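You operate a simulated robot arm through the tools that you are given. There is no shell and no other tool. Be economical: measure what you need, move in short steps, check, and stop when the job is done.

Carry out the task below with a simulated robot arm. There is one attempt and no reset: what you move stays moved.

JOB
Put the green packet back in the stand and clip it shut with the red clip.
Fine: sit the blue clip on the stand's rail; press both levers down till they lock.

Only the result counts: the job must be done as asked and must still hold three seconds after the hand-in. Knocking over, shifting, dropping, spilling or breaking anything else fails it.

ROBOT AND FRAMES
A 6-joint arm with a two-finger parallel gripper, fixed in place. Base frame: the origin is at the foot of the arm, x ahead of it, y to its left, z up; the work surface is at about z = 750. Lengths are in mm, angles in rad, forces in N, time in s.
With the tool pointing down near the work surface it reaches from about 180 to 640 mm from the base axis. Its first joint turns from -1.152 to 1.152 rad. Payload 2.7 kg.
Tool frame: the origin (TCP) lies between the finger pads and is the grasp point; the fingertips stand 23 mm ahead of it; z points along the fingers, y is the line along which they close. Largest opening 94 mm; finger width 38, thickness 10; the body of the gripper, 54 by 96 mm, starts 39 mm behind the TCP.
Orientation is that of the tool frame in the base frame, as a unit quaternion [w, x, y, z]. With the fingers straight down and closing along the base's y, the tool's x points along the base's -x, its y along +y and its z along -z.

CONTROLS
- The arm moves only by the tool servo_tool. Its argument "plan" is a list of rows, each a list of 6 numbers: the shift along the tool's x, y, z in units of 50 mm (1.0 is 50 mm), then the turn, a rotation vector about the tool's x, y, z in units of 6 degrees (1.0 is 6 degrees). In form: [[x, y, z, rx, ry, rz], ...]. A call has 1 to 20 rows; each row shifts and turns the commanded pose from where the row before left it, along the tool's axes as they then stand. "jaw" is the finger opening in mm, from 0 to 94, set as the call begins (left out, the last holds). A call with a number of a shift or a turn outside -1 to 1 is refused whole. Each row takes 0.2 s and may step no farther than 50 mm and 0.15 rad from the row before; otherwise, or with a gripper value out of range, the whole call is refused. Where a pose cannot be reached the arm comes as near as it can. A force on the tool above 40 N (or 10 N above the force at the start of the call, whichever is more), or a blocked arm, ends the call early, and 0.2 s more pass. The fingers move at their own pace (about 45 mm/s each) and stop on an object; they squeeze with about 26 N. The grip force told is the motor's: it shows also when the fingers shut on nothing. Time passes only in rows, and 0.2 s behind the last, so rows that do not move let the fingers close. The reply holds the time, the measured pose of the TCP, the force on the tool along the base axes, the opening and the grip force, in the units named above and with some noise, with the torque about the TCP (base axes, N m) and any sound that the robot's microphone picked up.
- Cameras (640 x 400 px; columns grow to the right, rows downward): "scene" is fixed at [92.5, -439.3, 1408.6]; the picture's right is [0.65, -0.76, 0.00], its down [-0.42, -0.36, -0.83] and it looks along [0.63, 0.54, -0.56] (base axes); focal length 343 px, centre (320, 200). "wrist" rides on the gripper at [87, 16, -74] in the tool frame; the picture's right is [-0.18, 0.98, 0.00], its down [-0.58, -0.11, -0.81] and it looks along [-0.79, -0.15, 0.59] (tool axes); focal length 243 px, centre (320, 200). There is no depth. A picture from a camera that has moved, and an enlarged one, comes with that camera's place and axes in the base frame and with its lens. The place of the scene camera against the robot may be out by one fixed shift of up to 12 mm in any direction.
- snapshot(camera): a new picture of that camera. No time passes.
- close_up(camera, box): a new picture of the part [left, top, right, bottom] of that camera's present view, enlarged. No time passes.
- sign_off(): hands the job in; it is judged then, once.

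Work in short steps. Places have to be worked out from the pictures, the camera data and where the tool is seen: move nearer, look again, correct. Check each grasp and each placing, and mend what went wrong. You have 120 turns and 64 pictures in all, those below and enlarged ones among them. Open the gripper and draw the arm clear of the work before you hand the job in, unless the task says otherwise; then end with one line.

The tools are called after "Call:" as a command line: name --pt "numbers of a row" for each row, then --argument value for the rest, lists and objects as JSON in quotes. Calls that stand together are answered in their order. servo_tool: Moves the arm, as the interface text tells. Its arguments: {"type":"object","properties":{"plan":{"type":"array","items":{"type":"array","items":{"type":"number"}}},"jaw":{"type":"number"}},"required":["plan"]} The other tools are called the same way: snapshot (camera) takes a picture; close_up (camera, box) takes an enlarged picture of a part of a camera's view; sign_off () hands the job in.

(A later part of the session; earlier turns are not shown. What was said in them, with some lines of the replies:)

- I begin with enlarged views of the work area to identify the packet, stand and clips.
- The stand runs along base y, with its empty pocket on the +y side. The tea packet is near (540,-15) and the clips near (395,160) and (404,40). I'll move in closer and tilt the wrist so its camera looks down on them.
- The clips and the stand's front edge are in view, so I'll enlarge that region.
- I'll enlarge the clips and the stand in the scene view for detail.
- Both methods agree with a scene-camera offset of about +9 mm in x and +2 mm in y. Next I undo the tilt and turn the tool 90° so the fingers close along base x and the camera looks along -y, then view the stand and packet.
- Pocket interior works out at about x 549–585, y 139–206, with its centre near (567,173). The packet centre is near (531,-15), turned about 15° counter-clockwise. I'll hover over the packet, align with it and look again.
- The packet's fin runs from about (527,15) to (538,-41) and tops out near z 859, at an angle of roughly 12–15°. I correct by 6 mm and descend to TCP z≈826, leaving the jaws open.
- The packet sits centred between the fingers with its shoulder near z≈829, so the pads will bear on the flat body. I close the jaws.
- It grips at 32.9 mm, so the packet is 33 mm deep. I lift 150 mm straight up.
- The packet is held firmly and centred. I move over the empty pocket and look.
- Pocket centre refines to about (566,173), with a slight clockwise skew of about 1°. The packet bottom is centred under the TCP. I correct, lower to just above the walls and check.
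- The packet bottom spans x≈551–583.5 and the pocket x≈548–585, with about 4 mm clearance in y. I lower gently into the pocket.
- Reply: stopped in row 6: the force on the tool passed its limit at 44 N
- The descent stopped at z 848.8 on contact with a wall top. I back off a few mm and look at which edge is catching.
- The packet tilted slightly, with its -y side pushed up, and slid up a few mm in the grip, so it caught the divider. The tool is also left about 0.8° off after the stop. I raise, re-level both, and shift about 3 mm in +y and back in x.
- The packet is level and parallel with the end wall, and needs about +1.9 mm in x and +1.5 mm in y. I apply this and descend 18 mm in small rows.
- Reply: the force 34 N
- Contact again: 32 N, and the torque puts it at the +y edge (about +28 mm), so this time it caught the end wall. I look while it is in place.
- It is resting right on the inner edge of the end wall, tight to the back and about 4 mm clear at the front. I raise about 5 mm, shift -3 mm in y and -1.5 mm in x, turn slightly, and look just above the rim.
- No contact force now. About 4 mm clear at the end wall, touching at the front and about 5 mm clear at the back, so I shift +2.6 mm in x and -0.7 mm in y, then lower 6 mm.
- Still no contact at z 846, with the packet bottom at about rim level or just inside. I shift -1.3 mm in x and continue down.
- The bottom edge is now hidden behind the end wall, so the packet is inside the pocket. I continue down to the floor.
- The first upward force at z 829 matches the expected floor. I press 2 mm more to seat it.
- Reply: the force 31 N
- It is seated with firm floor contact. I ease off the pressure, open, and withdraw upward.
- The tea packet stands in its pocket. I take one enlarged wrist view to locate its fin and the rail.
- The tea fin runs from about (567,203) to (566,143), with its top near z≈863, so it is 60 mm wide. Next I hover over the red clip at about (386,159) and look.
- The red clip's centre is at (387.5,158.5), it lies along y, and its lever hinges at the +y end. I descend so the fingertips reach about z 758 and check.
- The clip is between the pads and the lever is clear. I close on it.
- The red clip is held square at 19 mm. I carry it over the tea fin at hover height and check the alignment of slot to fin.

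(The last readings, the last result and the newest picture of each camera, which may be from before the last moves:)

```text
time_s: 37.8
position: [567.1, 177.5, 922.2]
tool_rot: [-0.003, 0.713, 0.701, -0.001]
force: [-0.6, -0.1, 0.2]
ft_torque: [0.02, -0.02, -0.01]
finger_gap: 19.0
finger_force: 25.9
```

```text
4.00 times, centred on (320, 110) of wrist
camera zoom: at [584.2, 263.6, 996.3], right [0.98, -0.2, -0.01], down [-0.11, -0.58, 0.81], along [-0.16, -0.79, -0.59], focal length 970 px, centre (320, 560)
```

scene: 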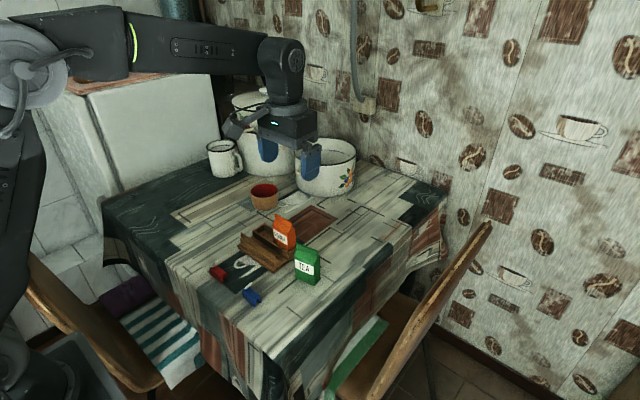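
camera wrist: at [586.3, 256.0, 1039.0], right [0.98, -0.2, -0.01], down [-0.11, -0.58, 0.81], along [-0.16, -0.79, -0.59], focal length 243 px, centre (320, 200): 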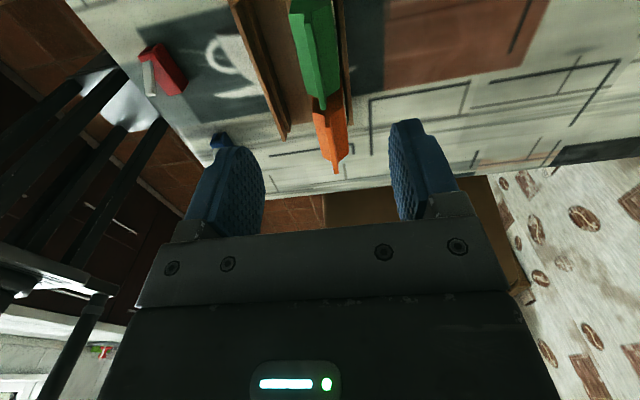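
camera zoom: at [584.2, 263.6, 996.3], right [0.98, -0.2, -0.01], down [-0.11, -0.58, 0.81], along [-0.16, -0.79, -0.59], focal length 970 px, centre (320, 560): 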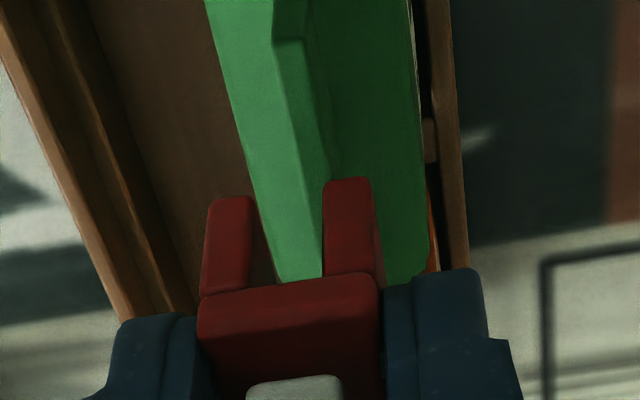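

Slot centre x≈566.5 against fin x≈567, a 9 mm slot over a 3.7 mm fin, so it is well aligned. I shift -3 mm in y to centre it and descend onto the fin.

Call:
servo_tool --pt "-0.06 0.01 0.2 0 0 0" --pt "0 0 0.2 0 0 0" --pt "0 0 0.12 0 0 0" --pt "0 0 0.08 0 0 0" --pt "0 0 0.06 0 0 0" --pt "0 0 0 0 0 0"

Call:
close_up --camera "wrist" --box '[240, 60, 400, 160]'

```text
time_s: 39.2
position: [566.6, 172.8, 886.8]
tool_rot: [-0.003, 0.712, 0.702, -0.001]
force: [0.4, -0.4, 0.4]
ft_torque: [0.0, 0.01, -0.03]
finger_gap: 19.3
finger_force: 25.8
```

```text
4.00 times, centred on (320, 110) of wrist
camera zoom: at [584.3, 259.0, 960.9], right [0.98, -0.2, -0.01], down [-0.11, -0.58, 0.81], along [-0.16, -0.79, -0.59], focal length 970 px, centre (320, 560)
```

zoom: 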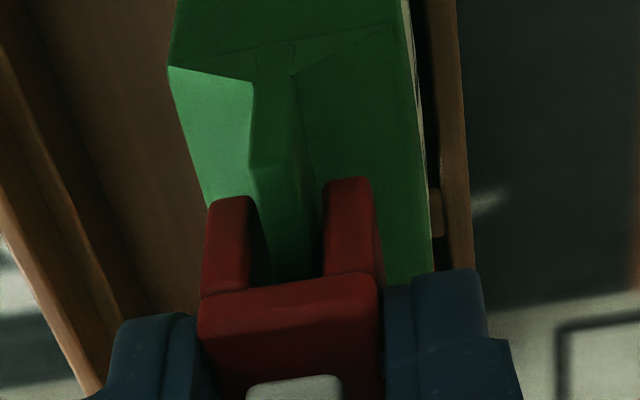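

The fin has entered the slot, sitting slightly toward the front leg. I shift -0.8 mm in x and keep lowering in small rows.

Call:
servo_tool --pt "0 -0.016 0.04 0 0 0" --pt "0 0 0.06 0 0 0" --pt "0 0 0.06 0 0 0" --pt "0 0 0.06 0 0 0" --pt "0 0 0 0 0 0"

```text
time_s: 40.4
position: [567.0, 172.7, 881.0]
tool_rot: [-0.001, 0.713, 0.701, 0.003]
force: [-2.9, -3.5, 32.8]
ft_torque: [-0.24, 0.01, 0.01]
finger_gap: 19.1
finger_force: 25.7
```

32.8 N of contact at z 881, nearly centred, is about where the clip ceiling should meet the fin top. I verify with pictures.

Call:
close_up --camera "scene" --box '[240, 180, 300, 225]'

Call:
close_up --camera "wrist" --box '[260, 60, 380, 150]'

```text
8.89 times, centred on (270, 202) of scene
camera zoom: at [91.9, -439.6, 1408.6], right [0.65, -0.76, 0.0], down [-0.42, -0.36, -0.83], along [0.63, 0.54, -0.56], focal length 3048 px, centre (764, 178)
```

zoom: 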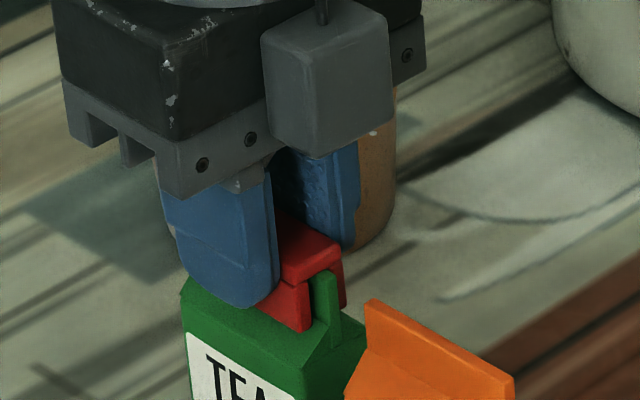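

```text
4.44 times, centred on (320, 105) of wrist
camera zoom: at [583.3, 258.8, 954.4], right [0.98, -0.2, 0.0], down [-0.12, -0.58, 0.8], along [-0.16, -0.79, -0.6], focal length 1078 px, centre (320, 622)
```

zoom: 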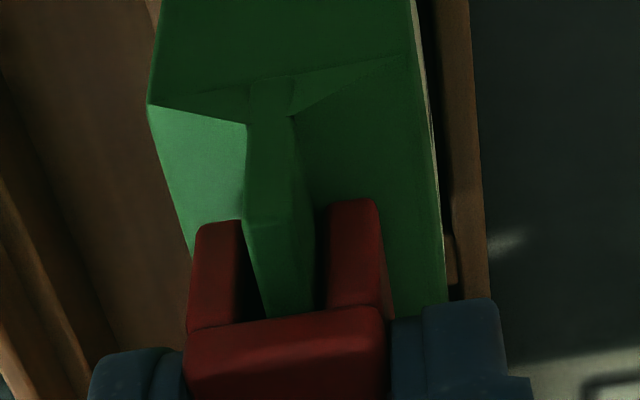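

The clip straddles the fin with its ceiling on the fin top, so it is seated. I ease off, open, and rise clear.

Call:
servo_tool --pt "0 0 -0.06 0 0 0" --pt "0 0 0 0 0 0"

Call:
servo_tool --pt "0 0 0 0 0 0" --pt "0 0 0 0 0 0" --pt "0 0 0 0 0 0" --pt "0 0 -0.4 0 0 0" --pt "0 0 -0.8 0 0 0" --pt "0 0 0 0 0 0" --jaw 50

Call:
close_up --camera "scene" --box '[240, 180, 300, 225]'

Call:
close_up --camera "wrist" --box '[240, 20, 400, 140]'

```text
time_s: 41.0
position: [566.1, 173.0, 880.4]
tool_rot: [-0.003, 0.713, 0.702, 0.002]
force: [2.7, 1.3, 20.4]
ft_torque: [-0.06, -0.07, 0.04]
finger_gap: 19.2
finger_force: 26.4
```

```text
time_s: 42.4
position: [566.0, 175.4, 942.2]
tool_rot: [-0.002, 0.712, 0.702, -0.001]
force: [0.5, 0.6, -0.5]
ft_torque: [0.03, -0.02, 0.01]
finger_gap: 49.9
finger_force: 0.1
```

```text
8.89 times, centred on (270, 202) of scene
camera zoom: at [92.5, -439.3, 1408.6], right [0.65, -0.76, 0.0], down [-0.42, -0.36, -0.83], along [0.63, 0.54, -0.56], focal length 3048 px, centre (764, 178)
```

zoom: 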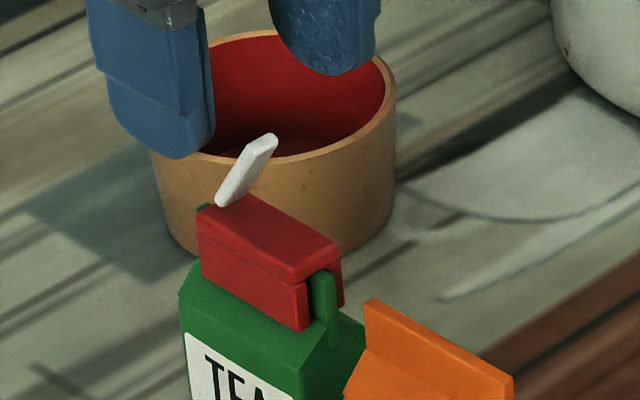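

```text
3.33 times, centred on (320, 80) of wrist
camera zoom: at [583.6, 259.7, 1015.4], right [0.98, -0.2, -0.01], down [-0.11, -0.58, 0.81], along [-0.16, -0.79, -0.59], focal length 809 px, centre (320, 600)
```

zoom: 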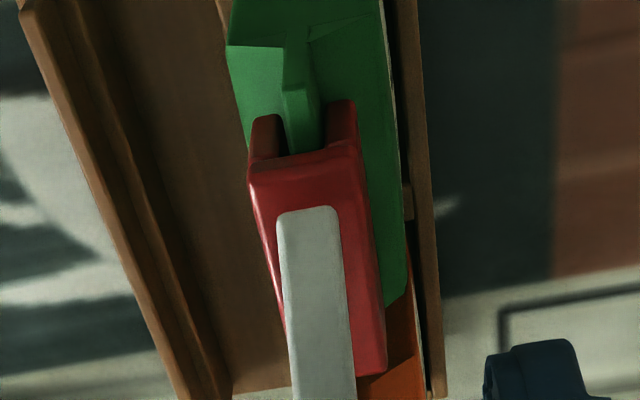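

The clip is seated square. I close the fingers above the lever, shift toward the lever tip (y≈165), and press down in small rows while listening for the lock.

Call:
servo_tool --pt "-0.2 0.01 0 0 0 0" --pt "0 0 0 0 0 0" --pt "0 0 0 0 0 0" --pt "0 0 0 0 0 0" --jaw 0

Call:
servo_tool --pt "0 0 0.2 0 0 0" --pt "0 0 0.15 0 0 0" --pt "0 0 0.1 0 0 0" --pt "0 0 0.1 0 0 0" --pt "0 0 0.08 0 0 0" --pt "0 0 0.06 0 0 0" --pt "0 0 0.06 0 0 0" --pt "0 0 0.06 0 0 0" --pt "0 0 0 0 0 0"

```text
time_s: 43.4
position: [567.5, 162.7, 941.0]
tool_rot: [-0.004, 0.712, 0.702, -0.001]
force: [-1.0, 0.3, 0.3]
ft_torque: [0.04, 0.02, 0.02]
finger_gap: 0.0
finger_force: 25.6
```

```text
time_s: 45.4
position: [568.7, 162.9, 901.0]
tool_rot: [-0.001, 0.713, 0.701, 0.003]
force: [-3.0, -0.5, 32.7]
ft_torque: [0.44, 0.1, 0.1]
finger_gap: 0.0
finger_force: 26.3
```

32.7 N at fingertip z≈878, nearly flat, and no lock sound reported yet. I press a little further.

Call:
servo_tool --pt "0 0 0.03 0 0 0" --pt "0 0 0.03 0 0 0" --pt "0 0 0.03 0 0 0" --pt "0 0 0 0 0 0"

Call:
close_up --camera "scene" --box '[240, 170, 300, 215]'

```text
time_s: 46.4
position: [568.6, 162.8, 902.0]
tool_rot: [0.0, 0.713, 0.701, 0.005]
force: [-2.1, -3.5, 40.5]
ft_torque: [0.45, 0.03, 0.04]
finger_gap: 0.2
finger_force: 26.3
```

```text
8.89 times, centred on (270, 192) of scene
camera zoom: at [91.7, -439.6, 1408.5], right [0.65, -0.76, 0.0], down [-0.42, -0.36, -0.83], along [0.63, 0.54, -0.56], focal length 3048 px, centre (764, 267)
```

zoom: 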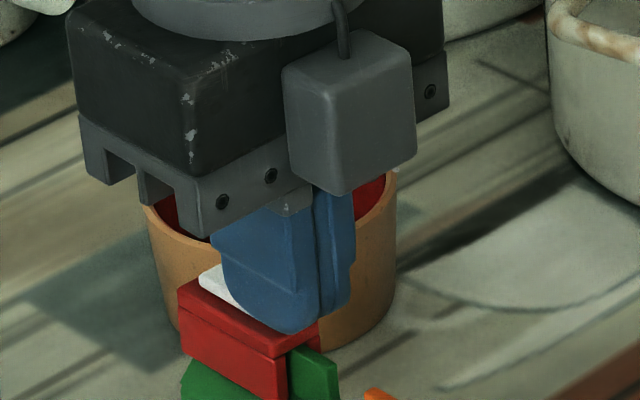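

The lever looks flat under the fingers. I lift to see whether it stays down.

Call:
servo_tool --pt "0 0 -0.2 0 0 0" --pt "0 0 -0.6 0 0 0" --pt "0 0 -0.8 0 0 0" --pt "0 0 0 0 0 0"

Call:
close_up --camera "scene" --box '[240, 180, 300, 225]'

```text
time_s: 47.4
position: [564.5, 164.3, 975.8]
tool_rot: [-0.004, 0.712, 0.702, -0.001]
force: [0.0, -0.2, -0.3]
ft_torque: [0.02, 0.03, 0.01]
finger_gap: 0.3
finger_force: 25.8
```

```text
8.89 times, centred on (270, 202) of scene
camera zoom: at [92.5, -439.3, 1408.6], right [0.65, -0.76, 0.0], down [-0.42, -0.36, -0.83], along [0.63, 0.54, -0.56], focal length 3048 px, centre (764, 178)
```

zoom: 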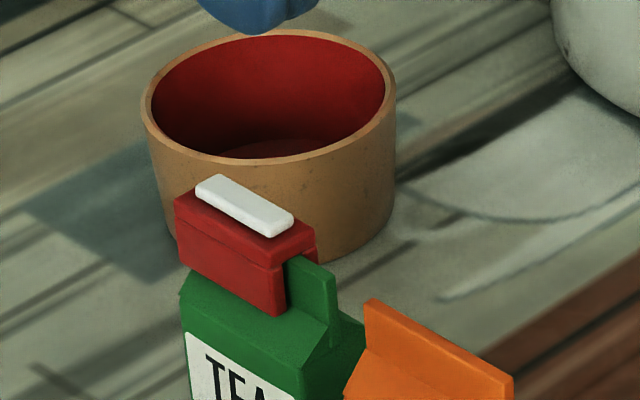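

The lever stays down. The clip seems to have slid several mm towards +y, so I check its position from the wrist camera.

Call:
close_up --camera "wrist" --box '[220, 0, 400, 120]'

```text
3.33 times, centred on (310, 60) of wrist
camera zoom: at [581.9, 248.8, 1050.4], right [0.98, -0.2, -0.01], down [-0.11, -0.58, 0.81], along [-0.17, -0.79, -0.59], focal length 809 px, centre (353, 667)
```

zoom: 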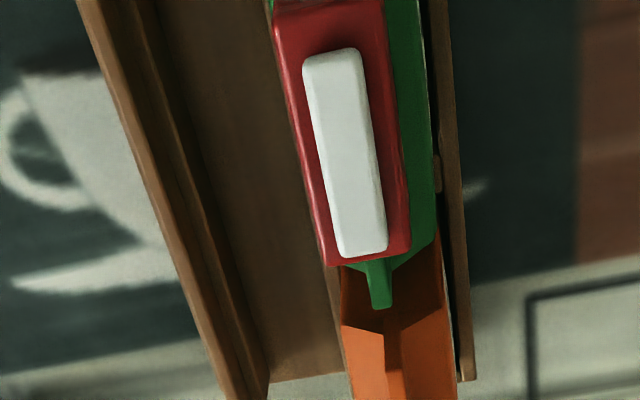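

The clip now spans y≈159–205 on a fin of y≈143–203, so pressing pushed it about 9 mm off centre. I'll grip it lightly and try sliding it back in small steps, watching the force.

Call:
servo_tool --pt "0.35 0.04 0 0 0 0" --pt "0 0 0 0 0 0" --pt "0 0 0.5 0 0 0" --pt "0 0 0.6 0 0 0" --pt "0 0 0.5 0 0 0" --pt "0 0 0.26 0 0 0" --pt "0 0 0 0 0 0" --jaw 50

Call:
servo_tool --pt "0 0 0 0 0 0" --pt "0 0 0 0 0 0" --pt "0 0 0 0 0 0" --pt "0 0 0 0 0 0" --jaw 5

```text
time_s: 49.0
position: [569.5, 181.8, 881.8]
tool_rot: [-0.003, 0.713, 0.702, 0.0]
force: [-0.6, 0.4, 0.6]
ft_torque: [0.02, 0.0, 0.01]
finger_gap: 50.2
finger_force: 0.1
```

```text
time_s: 50.0
position: [569.3, 181.0, 884.1]
tool_rot: [-0.003, 0.713, 0.701, -0.001]
force: [0.1, -0.4, 1.0]
ft_torque: [0.01, 0.01, 0.0]
finger_gap: 18.9
finger_force: 25.8
```

Gripped with almost no side force. I slide -y in small rows.

Call:
servo_tool --pt "-0.02 0 0 0 0 0" --pt "-0.02 0 0 0 0 0" --pt "-0.02 0 0 0 0 0" --pt "0 0 0 0 0 0"

```text
time_s: 51.0
position: [568.3, 179.4, 882.7]
tool_rot: [-0.002, 0.713, 0.701, 0.001]
force: [1.1, 3.9, 12.5]
ft_torque: [0.12, -0.01, 0.02]
finger_gap: 19.1
finger_force: 25.8
```

Resistance is only 4 N and it moves. I continue.

Call:
servo_tool --pt "-0.03 0 -0.01 0 0 0" --pt "-0.03 0 0 0 0 0" --pt "-0.03 0 0 0 0 0" --pt "0 0 0 0 0 0"

Call:
close_up --camera "scene" --box '[240, 180, 312, 234]'

```text
time_s: 52.0
position: [569.5, 173.6, 882.6]
tool_rot: [-0.001, 0.712, 0.702, 0.001]
force: [0.2, 7.6, 18.3]
ft_torque: [0.21, 0.02, 0.0]
finger_gap: 18.8
finger_force: 26.1
```

```text
7.41 times, centred on (276, 207) of scene
camera zoom: at [92.2, -439.3, 1408.6], right [0.65, -0.76, 0.0], down [-0.42, -0.36, -0.83], along [0.63, 0.54, -0.56], focal length 2540 px, centre (646, 148)
```

zoom: 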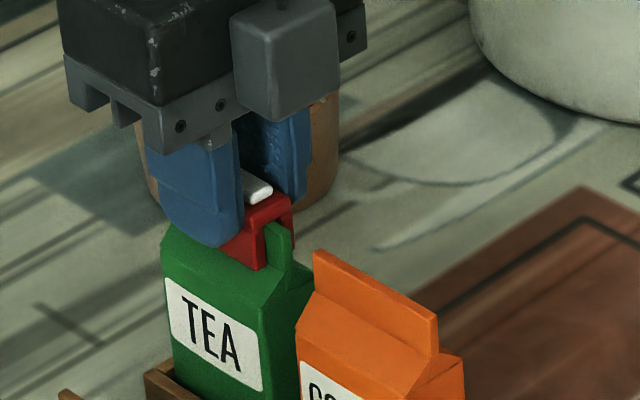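

The packet stays upright and the clip has moved about 7–8 mm. I release and rise to look.

Call:
servo_tool --pt "0.01 0 -0.02 0 0 0" --pt "0 0 0 0 0 0" --pt "0 0 0 0 0 0" --pt "0 0 0 0 0 0" --pt "0 0 -0.4 0 0 0" --pt "0 0 -0.8 0 0 0" --pt "0 0 -0.7 0 0 0" --pt "0 0 0 0 0 0" --jaw 50

Call:
close_up --camera "scene" --box '[230, 180, 310, 240]'

```text
time_s: 53.8
position: [569.7, 175.3, 976.8]
tool_rot: [-0.003, 0.712, 0.702, -0.001]
force: [0.1, -0.5, 0.0]
ft_torque: [0.02, 0.0, 0.0]
finger_gap: 50.2
finger_force: 0.1
```

```text
6.67 times, centred on (270, 210) of scene
camera zoom: at [92.5, -439.3, 1408.6], right [0.65, -0.76, 0.0], down [-0.42, -0.36, -0.83], along [0.63, 0.54, -0.56], focal length 2286 px, centre (653, 133)
```

zoom: 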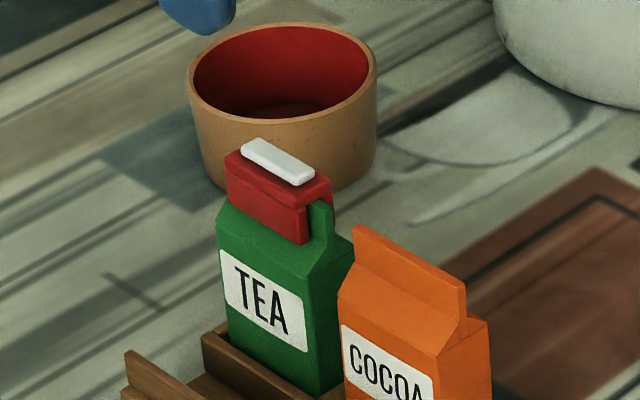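

The red clip is now near centre, locked and seated. Next, the blue clip near (396,38): I hover above and look.

Call:
servo_tool --pt "-0.4 -0.6 0 0 0 0" --pt "-0.6 -0.7 0 0 0 0" --pt "-0.6 -0.7 0 0 0 0" --pt "-0.6 -0.7 0 0 0 0" --pt "-0.5 -0.72 0 0 0 0" --pt "0 0 0.8 0 0 0" --pt "0 0 0.8 0 0 0" --pt "0 0 0 0 0 0" --pt "0 0 0 0 0 0"

Call:
close_up --camera "wrist" --box '[240, 0, 400, 120]'

```text
time_s: 55.8
position: [396.0, 42.3, 899.5]
tool_rot: [-0.003, 0.713, 0.702, 0.0]
force: [-0.5, 0.1, 0.5]
ft_torque: [-0.01, 0.0, 0.01]
finger_gap: 49.8
finger_force: 0.0
```

```text
3.33 times, centred on (320, 60) of wrist
camera zoom: at [413.7, 127.5, 973.8], right [0.98, -0.2, -0.01], down [-0.11, -0.58, 0.81], along [-0.16, -0.79, -0.59], focal length 809 px, centre (320, 667)
```

zoom: 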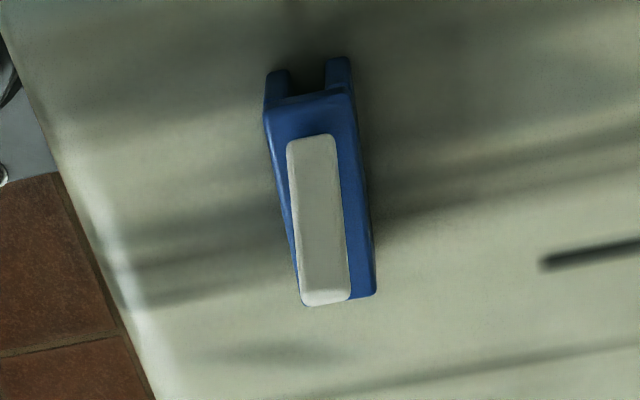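

The blue clip's centre is (396,37.5), the same pose as the red one had. I descend around it and grip.

Call:
servo_tool --pt "-0.07 0 0.4 0 0 0.15" --pt "0 0 0.7 0 0 0" --pt "0 0 0.6 0 0 0" --pt "0 0 0.4 0 0 0" --pt "0 0 0.26 0 0 0" --pt "0 0 0 0 0 0"

Call:
servo_tool --pt "0 0 0 0 0 0" --pt "0 0 0 0 0 0" --pt "0 0 0 0 0 0" --pt "0 0 0 0 0 0" --pt "0 0 0 0 0 0" --jaw 5

```text
time_s: 57.2
position: [394.8, 38.5, 779.8]
tool_rot: [-0.003, 0.718, 0.696, -0.001]
force: [-1.2, 0.7, -0.4]
ft_torque: [0.0, -0.02, -0.01]
finger_gap: 50.0
finger_force: 0.2
```

```text
time_s: 58.4
position: [394.7, 37.8, 780.3]
tool_rot: [-0.004, 0.718, 0.696, -0.001]
force: [-0.3, -0.2, 0.6]
ft_torque: [0.02, 0.0, -0.01]
finger_gap: 18.8
finger_force: 25.7
```

The blue clip is held at 18.8 mm. Triangulating both cameras puts the rail top at x≈504.7, y≈70–210, z≈796. I'll aim for y≈112, away from the red clip: lift, hover and check alignment.

Call:
servo_tool --pt "0 0 -0.2 0 0 0" --pt "0 0 -0.7 0 0 0" --pt "0 0 -0.8 0 0 0" --pt "0 0 -0.5 0 0 -0.2" --pt "0.3 0.5 0 0 0 0" --pt "0.4 0.6 0 0 0 0" --pt "0.4 0.6 0 0 0 0" --pt "0.4 0.5 0 0 0 0" --pt "0 0 0.5 0 0 0" --pt "0 0 0 0 0 0" --pt "0 0 0 0 0 0"

Call:
close_up --camera "wrist" --box '[240, 30, 400, 150]'

```text
time_s: 60.8
position: [507.4, 111.4, 866.2]
tool_rot: [-0.003, 0.711, 0.703, -0.001]
force: [-0.5, 0.0, -0.3]
ft_torque: [0.0, 0.02, -0.01]
finger_gap: 19.1
finger_force: 25.8
```

```text
3.33 times, centred on (320, 90) of wrist
camera zoom: at [523.2, 196.8, 940.2], right [0.98, -0.19, -0.01], down [-0.11, -0.58, 0.81], along [-0.16, -0.79, -0.59], focal length 809 px, centre (320, 567)
```

zoom: 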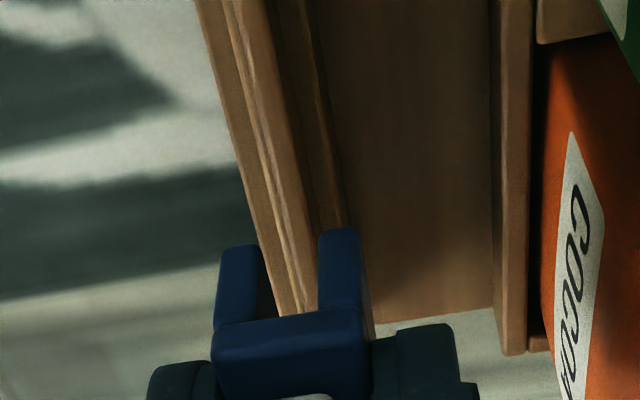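

I need a finer view of the rail edges just ahead of the clip's slot.

Call:
close_up --camera "wrist" --box '[280, 70, 360, 130]'

```text
6.67 times, centred on (320, 100) of wrist
camera zoom: at [523.2, 196.8, 940.2], right [0.98, -0.19, -0.01], down [-0.11, -0.58, 0.81], along [-0.16, -0.79, -0.59], focal length 1618 px, centre (320, 867)
```

zoom: 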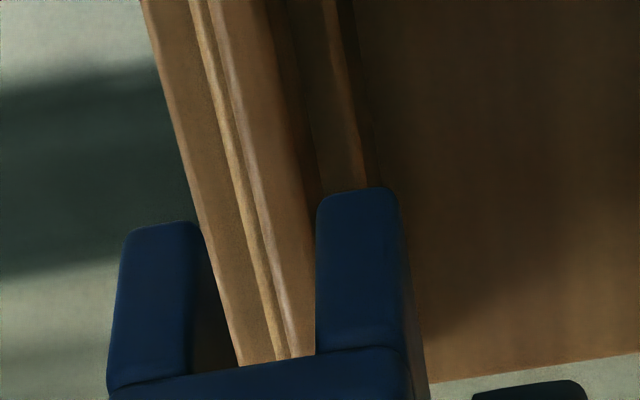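

The slot centre needs about -3.5 mm in x to sit over the rail fin. I shift and lower until the legs are just above the rail top, then recheck.

Call:
servo_tool --pt "0 -0.07 0.2 0 0 0" --pt "0 0 0.25 0 0 0" --pt "0 0 0.2 0 0 0" --pt "0 0 0 0 0 0" --pt "0 0 0 0 0 0"

Call:
close_up --camera "wrist" --box '[270, 50, 370, 125]'

```text
time_s: 62.0
position: [503.4, 112.2, 832.6]
tool_rot: [-0.003, 0.711, 0.704, -0.001]
force: [0.1, 1.0, -0.7]
ft_torque: [-0.01, 0.0, -0.01]
finger_gap: 19.0
finger_force: 25.8
```

```text
5.33 times, centred on (320, 88) of wrist
camera zoom: at [520.8, 197.2, 906.1], right [0.98, -0.19, -0.01], down [-0.11, -0.58, 0.81], along [-0.16, -0.79, -0.59], focal length 1294 px, centre (320, 800)
```

zoom: 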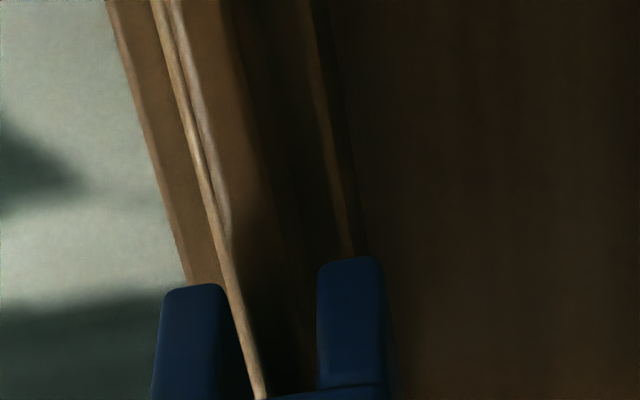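

By the wrist view the slot is about centred on the fin. I verify with the scene camera before descending.

Call:
close_up --camera "scene" --box '[238, 215, 298, 275]'

```text
6.67 times, centred on (268, 245) of scene
camera zoom: at [92.6, -439.3, 1408.6], right [0.65, -0.76, 0.0], down [-0.42, -0.36, -0.83], along [0.63, 0.54, -0.56], focal length 2286 px, centre (667, -100)
```

zoom: 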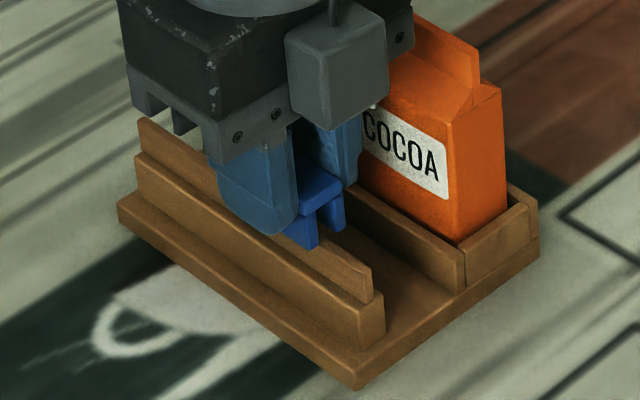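

The scene view shows the front leg in front of the fin and the rear leg behind it, with about a 1 mm offset and the legs level with the rail top. I shift +0.7 mm and lower in 2 mm rows.

Call:
servo_tool --pt "0 0.014 0.04 0 0 0" --pt "0 0 0.04 0 0 0" --pt "0 0 0.04 0 0 0" --pt "0 0 0 0 0 0"

```text
time_s: 63.0
position: [504.4, 111.9, 825.1]
tool_rot: [-0.004, 0.711, 0.703, -0.001]
force: [0.0, -0.7, 0.1]
ft_torque: [0.0, -0.03, 0.01]
finger_gap: 19.1
finger_force: 25.8
```

No contact at z 825, so the legs are straddling the fin below the rail top. I continue down.

Call:
servo_tool --pt "0 0 0.05 0 0 0" --pt "0 0 0.05 0 0 0" --pt "0 0 0.05 0 0 0" --pt "0 0 0 0 0 0"

```text
time_s: 64.0
position: [503.1, 111.2, 818.8]
tool_rot: [-0.003, 0.711, 0.703, 0.0]
force: [-0.3, 0.1, 0.8]
ft_torque: [0.02, 0.0, 0.01]
finger_gap: 18.9
finger_force: 26.6
```

Call:
servo_tool --pt "0 0 0.04 0 0 0" --pt "0 0 0.04 0 0 0" --pt "0 0 0.04 0 0 0" --pt "0 0 0 0 0 0"

Call:
close_up --camera "scene" --box '[238, 215, 298, 275]'

```text
time_s: 65.0
position: [504.3, 111.5, 814.2]
tool_rot: [-0.002, 0.711, 0.703, -0.001]
force: [-5.5, 0.2, 15.3]
ft_torque: [-0.03, 0.14, -0.01]
finger_gap: 18.8
finger_force: 25.9
```

```text
6.67 times, centred on (268, 245) of scene
camera zoom: at [92.2, -439.4, 1408.6], right [0.65, -0.76, 0.0], down [-0.42, -0.36, -0.83], along [0.63, 0.54, -0.56], focal length 2286 px, centre (667, -100)
```

zoom: 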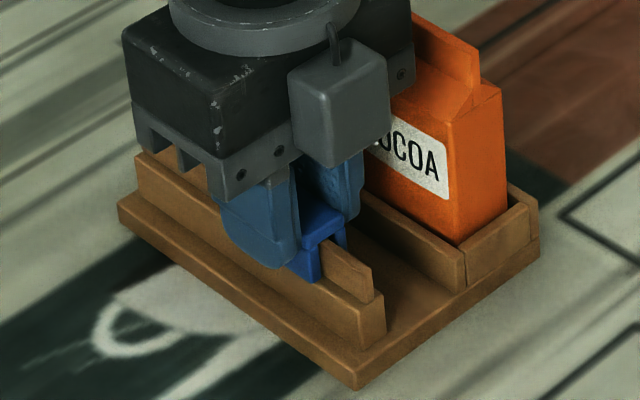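

The clip straddles the rail, seated with 15 N at z 814, as predicted. I ease off, open to 40 mm and rise.

Call:
servo_tool --pt "0 0 -0.02 0 0 0" --pt "0 0 0 0 0 0"

Call:
servo_tool --pt "0 0 0 0 0 0" --pt "0 0 0 0 0 0" --pt "0 0 0 0 0 0" --pt "0 0 -0.4 0 0 0" --pt "0 0 -0.8 0 0 0" --pt "0 0 0 0 0 0" --jaw 40

Call:
close_up --camera "scene" --box '[238, 205, 302, 265]'

```text
time_s: 65.6
position: [503.9, 112.9, 813.9]
tool_rot: [-0.002, 0.711, 0.703, 0.0]
force: [0.5, 0.4, 9.8]
ft_torque: [-0.01, -0.03, 0.01]
finger_gap: 19.1
finger_force: 25.7
```

```text
time_s: 67.0
position: [504.6, 112.3, 876.8]
tool_rot: [-0.004, 0.711, 0.703, -0.001]
force: [-0.2, 0.7, -0.3]
ft_torque: [-0.01, 0.02, -0.01]
finger_gap: 39.9
finger_force: 0.1
```

```text
6.67 times, centred on (270, 235) of scene
camera zoom: at [92.5, -439.3, 1408.6], right [0.65, -0.76, 0.0], down [-0.42, -0.36, -0.83], along [0.63, 0.54, -0.56], focal length 2286 px, centre (653, -33)
```

zoom: 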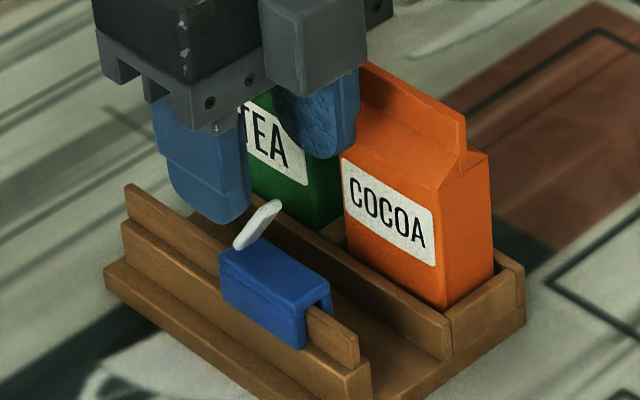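

Seated well. I close the fingers, shift to y≈102 over the lever's tip, and press as before.

Call:
servo_tool --pt "-0.2 0 0 0 0 0" --pt "0 0 0 0 0 0" --pt "0 0 0 0 0 0" --jaw 0

Call:
servo_tool --pt "0 0 0.2 0 0 0" --pt "0 0 0.15 0 0 0" --pt "0 0 0.1 0 0 0" --pt "0 0 0.1 0 0 0" --pt "0 0 0.08 0 0 0" --pt "0 0 0.06 0 0 0" --pt "0 0 0.06 0 0 0" --pt "0 0 0.06 0 0 0" --pt "0 0 0.06 0 0 0" --pt "0 0 0 0 0 0"

```text
time_s: 67.8
position: [503.4, 101.6, 874.4]
tool_rot: [-0.003, 0.71, 0.704, -0.001]
force: [-0.1, 0.1, 0.0]
ft_torque: [-0.03, -0.01, -0.01]
finger_gap: 0.3
finger_force: 25.7
```

```text
time_s: 69.8
position: [506.5, 101.8, 837.1]
tool_rot: [0.001, 0.71, 0.704, 0.002]
force: [-3.6, -1.9, 9.5]
ft_torque: [0.09, 0.14, 0.07]
finger_gap: 0.0
finger_force: 25.7
stopped in row 10: the force on the tool passed its limit at 46 N (the readings are from after the stop); the commanded pose is now the measured one
```

The press passed 46 N at z 837, the flat position. I lift and check the lever.

Call:
servo_tool --pt "0 0 -0.2 0 0 0" --pt "0 0 -0.8 0 0 0" --pt "0 0 -1 0 0 0" --pt "0 0 -1 0 0 0" --pt "0 0 0 0 0 0"

Call:
close_up --camera "scene" --box '[230, 185, 310, 265]'

```text
time_s: 71.0
position: [505.5, 100.4, 985.8]
tool_rot: [-0.001, 0.71, 0.704, 0.002]
force: [-0.2, -0.4, -0.3]
ft_torque: [0.01, -0.03, 0.01]
finger_gap: 0.0
finger_force: 25.9
```

```text
5.00 times, centred on (270, 225) of scene
camera zoom: at [92.5, -439.3, 1408.6], right [0.65, -0.76, 0.0], down [-0.42, -0.36, -0.83], along [0.63, 0.54, -0.56], focal length 1715 px, centre (570, 75)
```

zoom: 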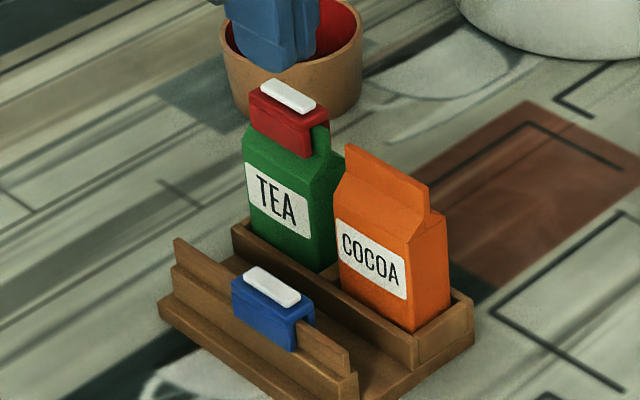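

Both levers look down. I zoom in to confirm each is fully flat.

Call:
close_up --camera "scene" --box '[255, 230, 285, 255]'

Call:
close_up --camera "scene" --box '[260, 196, 290, 221]'

```text
16.00 times, centred on (270, 242) of scene
camera zoom: at [92.5, -439.3, 1408.6], right [0.65, -0.76, 0.0], down [-0.42, -0.36, -0.83], along [0.63, 0.54, -0.56], focal length 5487 px, centre (1120, -480)
```

zoom: 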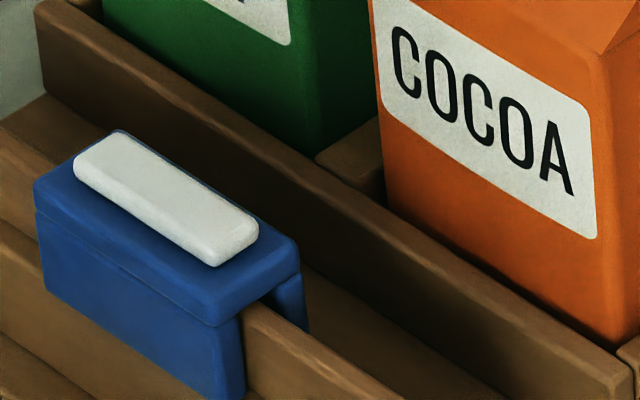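

```text
16.00 times, centred on (275, 208) of scene
camera zoom: at [92.5, -439.3, 1408.6], right [0.65, -0.76, 0.0], down [-0.42, -0.36, -0.83], along [0.63, 0.54, -0.56], focal length 5487 px, centre (1040, 64)
```

zoom: 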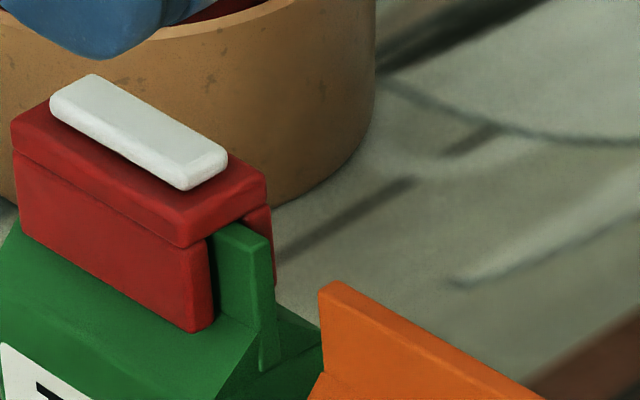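

Both clips are seated and both levers down, but I heard no lock sound and blue's tip may be a touch high. I'll re-press blue near the lever tip, holding the force a little.

Call:
servo_tool --pt "-0.15 -0.03 0.6 0 0 0" --pt "0 0 1 0 0 0" --pt "0 0 0.7 0 0 0" --pt "0 0 0.4 0 0 0" --pt "0 0 0.1 0 0 0" --pt "0 0 0.06 0 0 0" --pt "0 0 0.06 0 0 0" --pt "0 0 0.05 0 0 0" --pt "0 0 0 0 0 0"

```text
time_s: 73.0
position: [504.1, 92.0, 836.0]
tool_rot: [-0.001, 0.71, 0.704, 0.002]
force: [-0.3, -1.7, 2.9]
ft_torque: [0.04, 0.02, 0.0]
finger_gap: 0.0
finger_force: 26.0
```

Contact begins at z 836. I press on.

Call:
servo_tool --pt "0 0 0.03 0 0 0" --pt "0 0 0.03 0 0 0" --pt "0 0 0.03 0 0 0" --pt "0 0 0 0 0 0"

```text
time_s: 74.0
position: [504.7, 93.9, 835.4]
tool_rot: [0.001, 0.711, 0.703, 0.005]
force: [-7.0, -6.5, 35.8]
ft_torque: [0.45, 0.15, 0.1]
finger_gap: 0.0
finger_force: 26.3
```

The lever is rigid here, and the load sits toward its hinge side, so its tip is fully down; the red press showed the same sign. I lift clear, open, and take a last look.

Call:
servo_tool --pt "0 0 -0.1 0 0 0" --pt "0 0 -0.6 0 0 0" --pt "0 0 -1 0 0 0" --pt "0 0 -1 0 0 0" --pt "0 0 -1 0 0 0" --pt "0 -1 0 0 0 0" --pt "0 -1 0 0 0 0" --pt "0 0 0 0 0 0" --pt "0 0 0 0 0 0" --pt "0 0 0 0 0 0" --pt "0 0 0 0 0 0" --jaw 0

Call:
servo_tool --pt "0 0 0 0 0 0" --pt "0 0 0 0 0 0" --pt "0 0 0 0 0 0" --pt "0 0 0 0 0 0" --jaw 80

Call:
close_up --camera "scene" --box '[240, 190, 300, 260]'

```text
time_s: 76.4
position: [404.9, 91.0, 1018.8]
tool_rot: [-0.001, 0.71, 0.704, 0.001]
force: [0.3, 0.3, 0.2]
ft_torque: [0.02, -0.01, -0.03]
finger_gap: 0.0
finger_force: 26.2
```

```text
time_s: 77.4
position: [405.0, 90.5, 1019.7]
tool_rot: [0.0, 0.711, 0.704, 0.002]
force: [0.6, -0.1, 0.4]
ft_torque: [-0.02, -0.01, -0.02]
finger_gap: 80.0
finger_force: 0.1
```

```text
5.71 times, centred on (270, 225) of scene
camera zoom: at [92.5, -439.3, 1408.6], right [0.65, -0.76, 0.0], down [-0.42, -0.36, -0.83], along [0.63, 0.54, -0.56], focal length 1960 px, centre (606, 57)
```

zoom: 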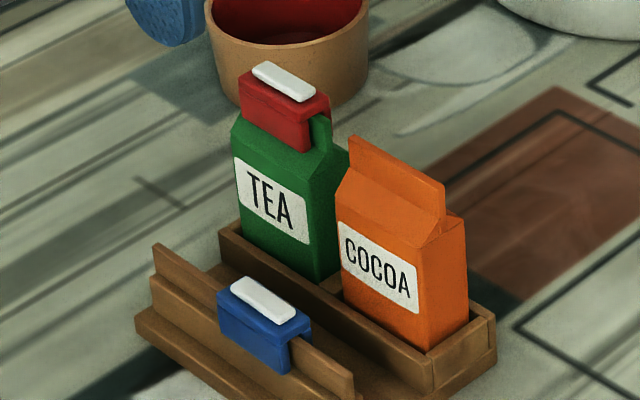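

The tea packet is in the stand with the red clip on its fin, the blue clip is on the rail, both levers are down, and the arm is clear. I hand in.

Call:
sign_off

```text
The job is handed in.
```

I've handed the job in: the green packet is back in the stand with the red clip closed on it, and the blue clip is on the rail. Both levers are pressed flat and stayed down, but no lock click was picked up for either one.
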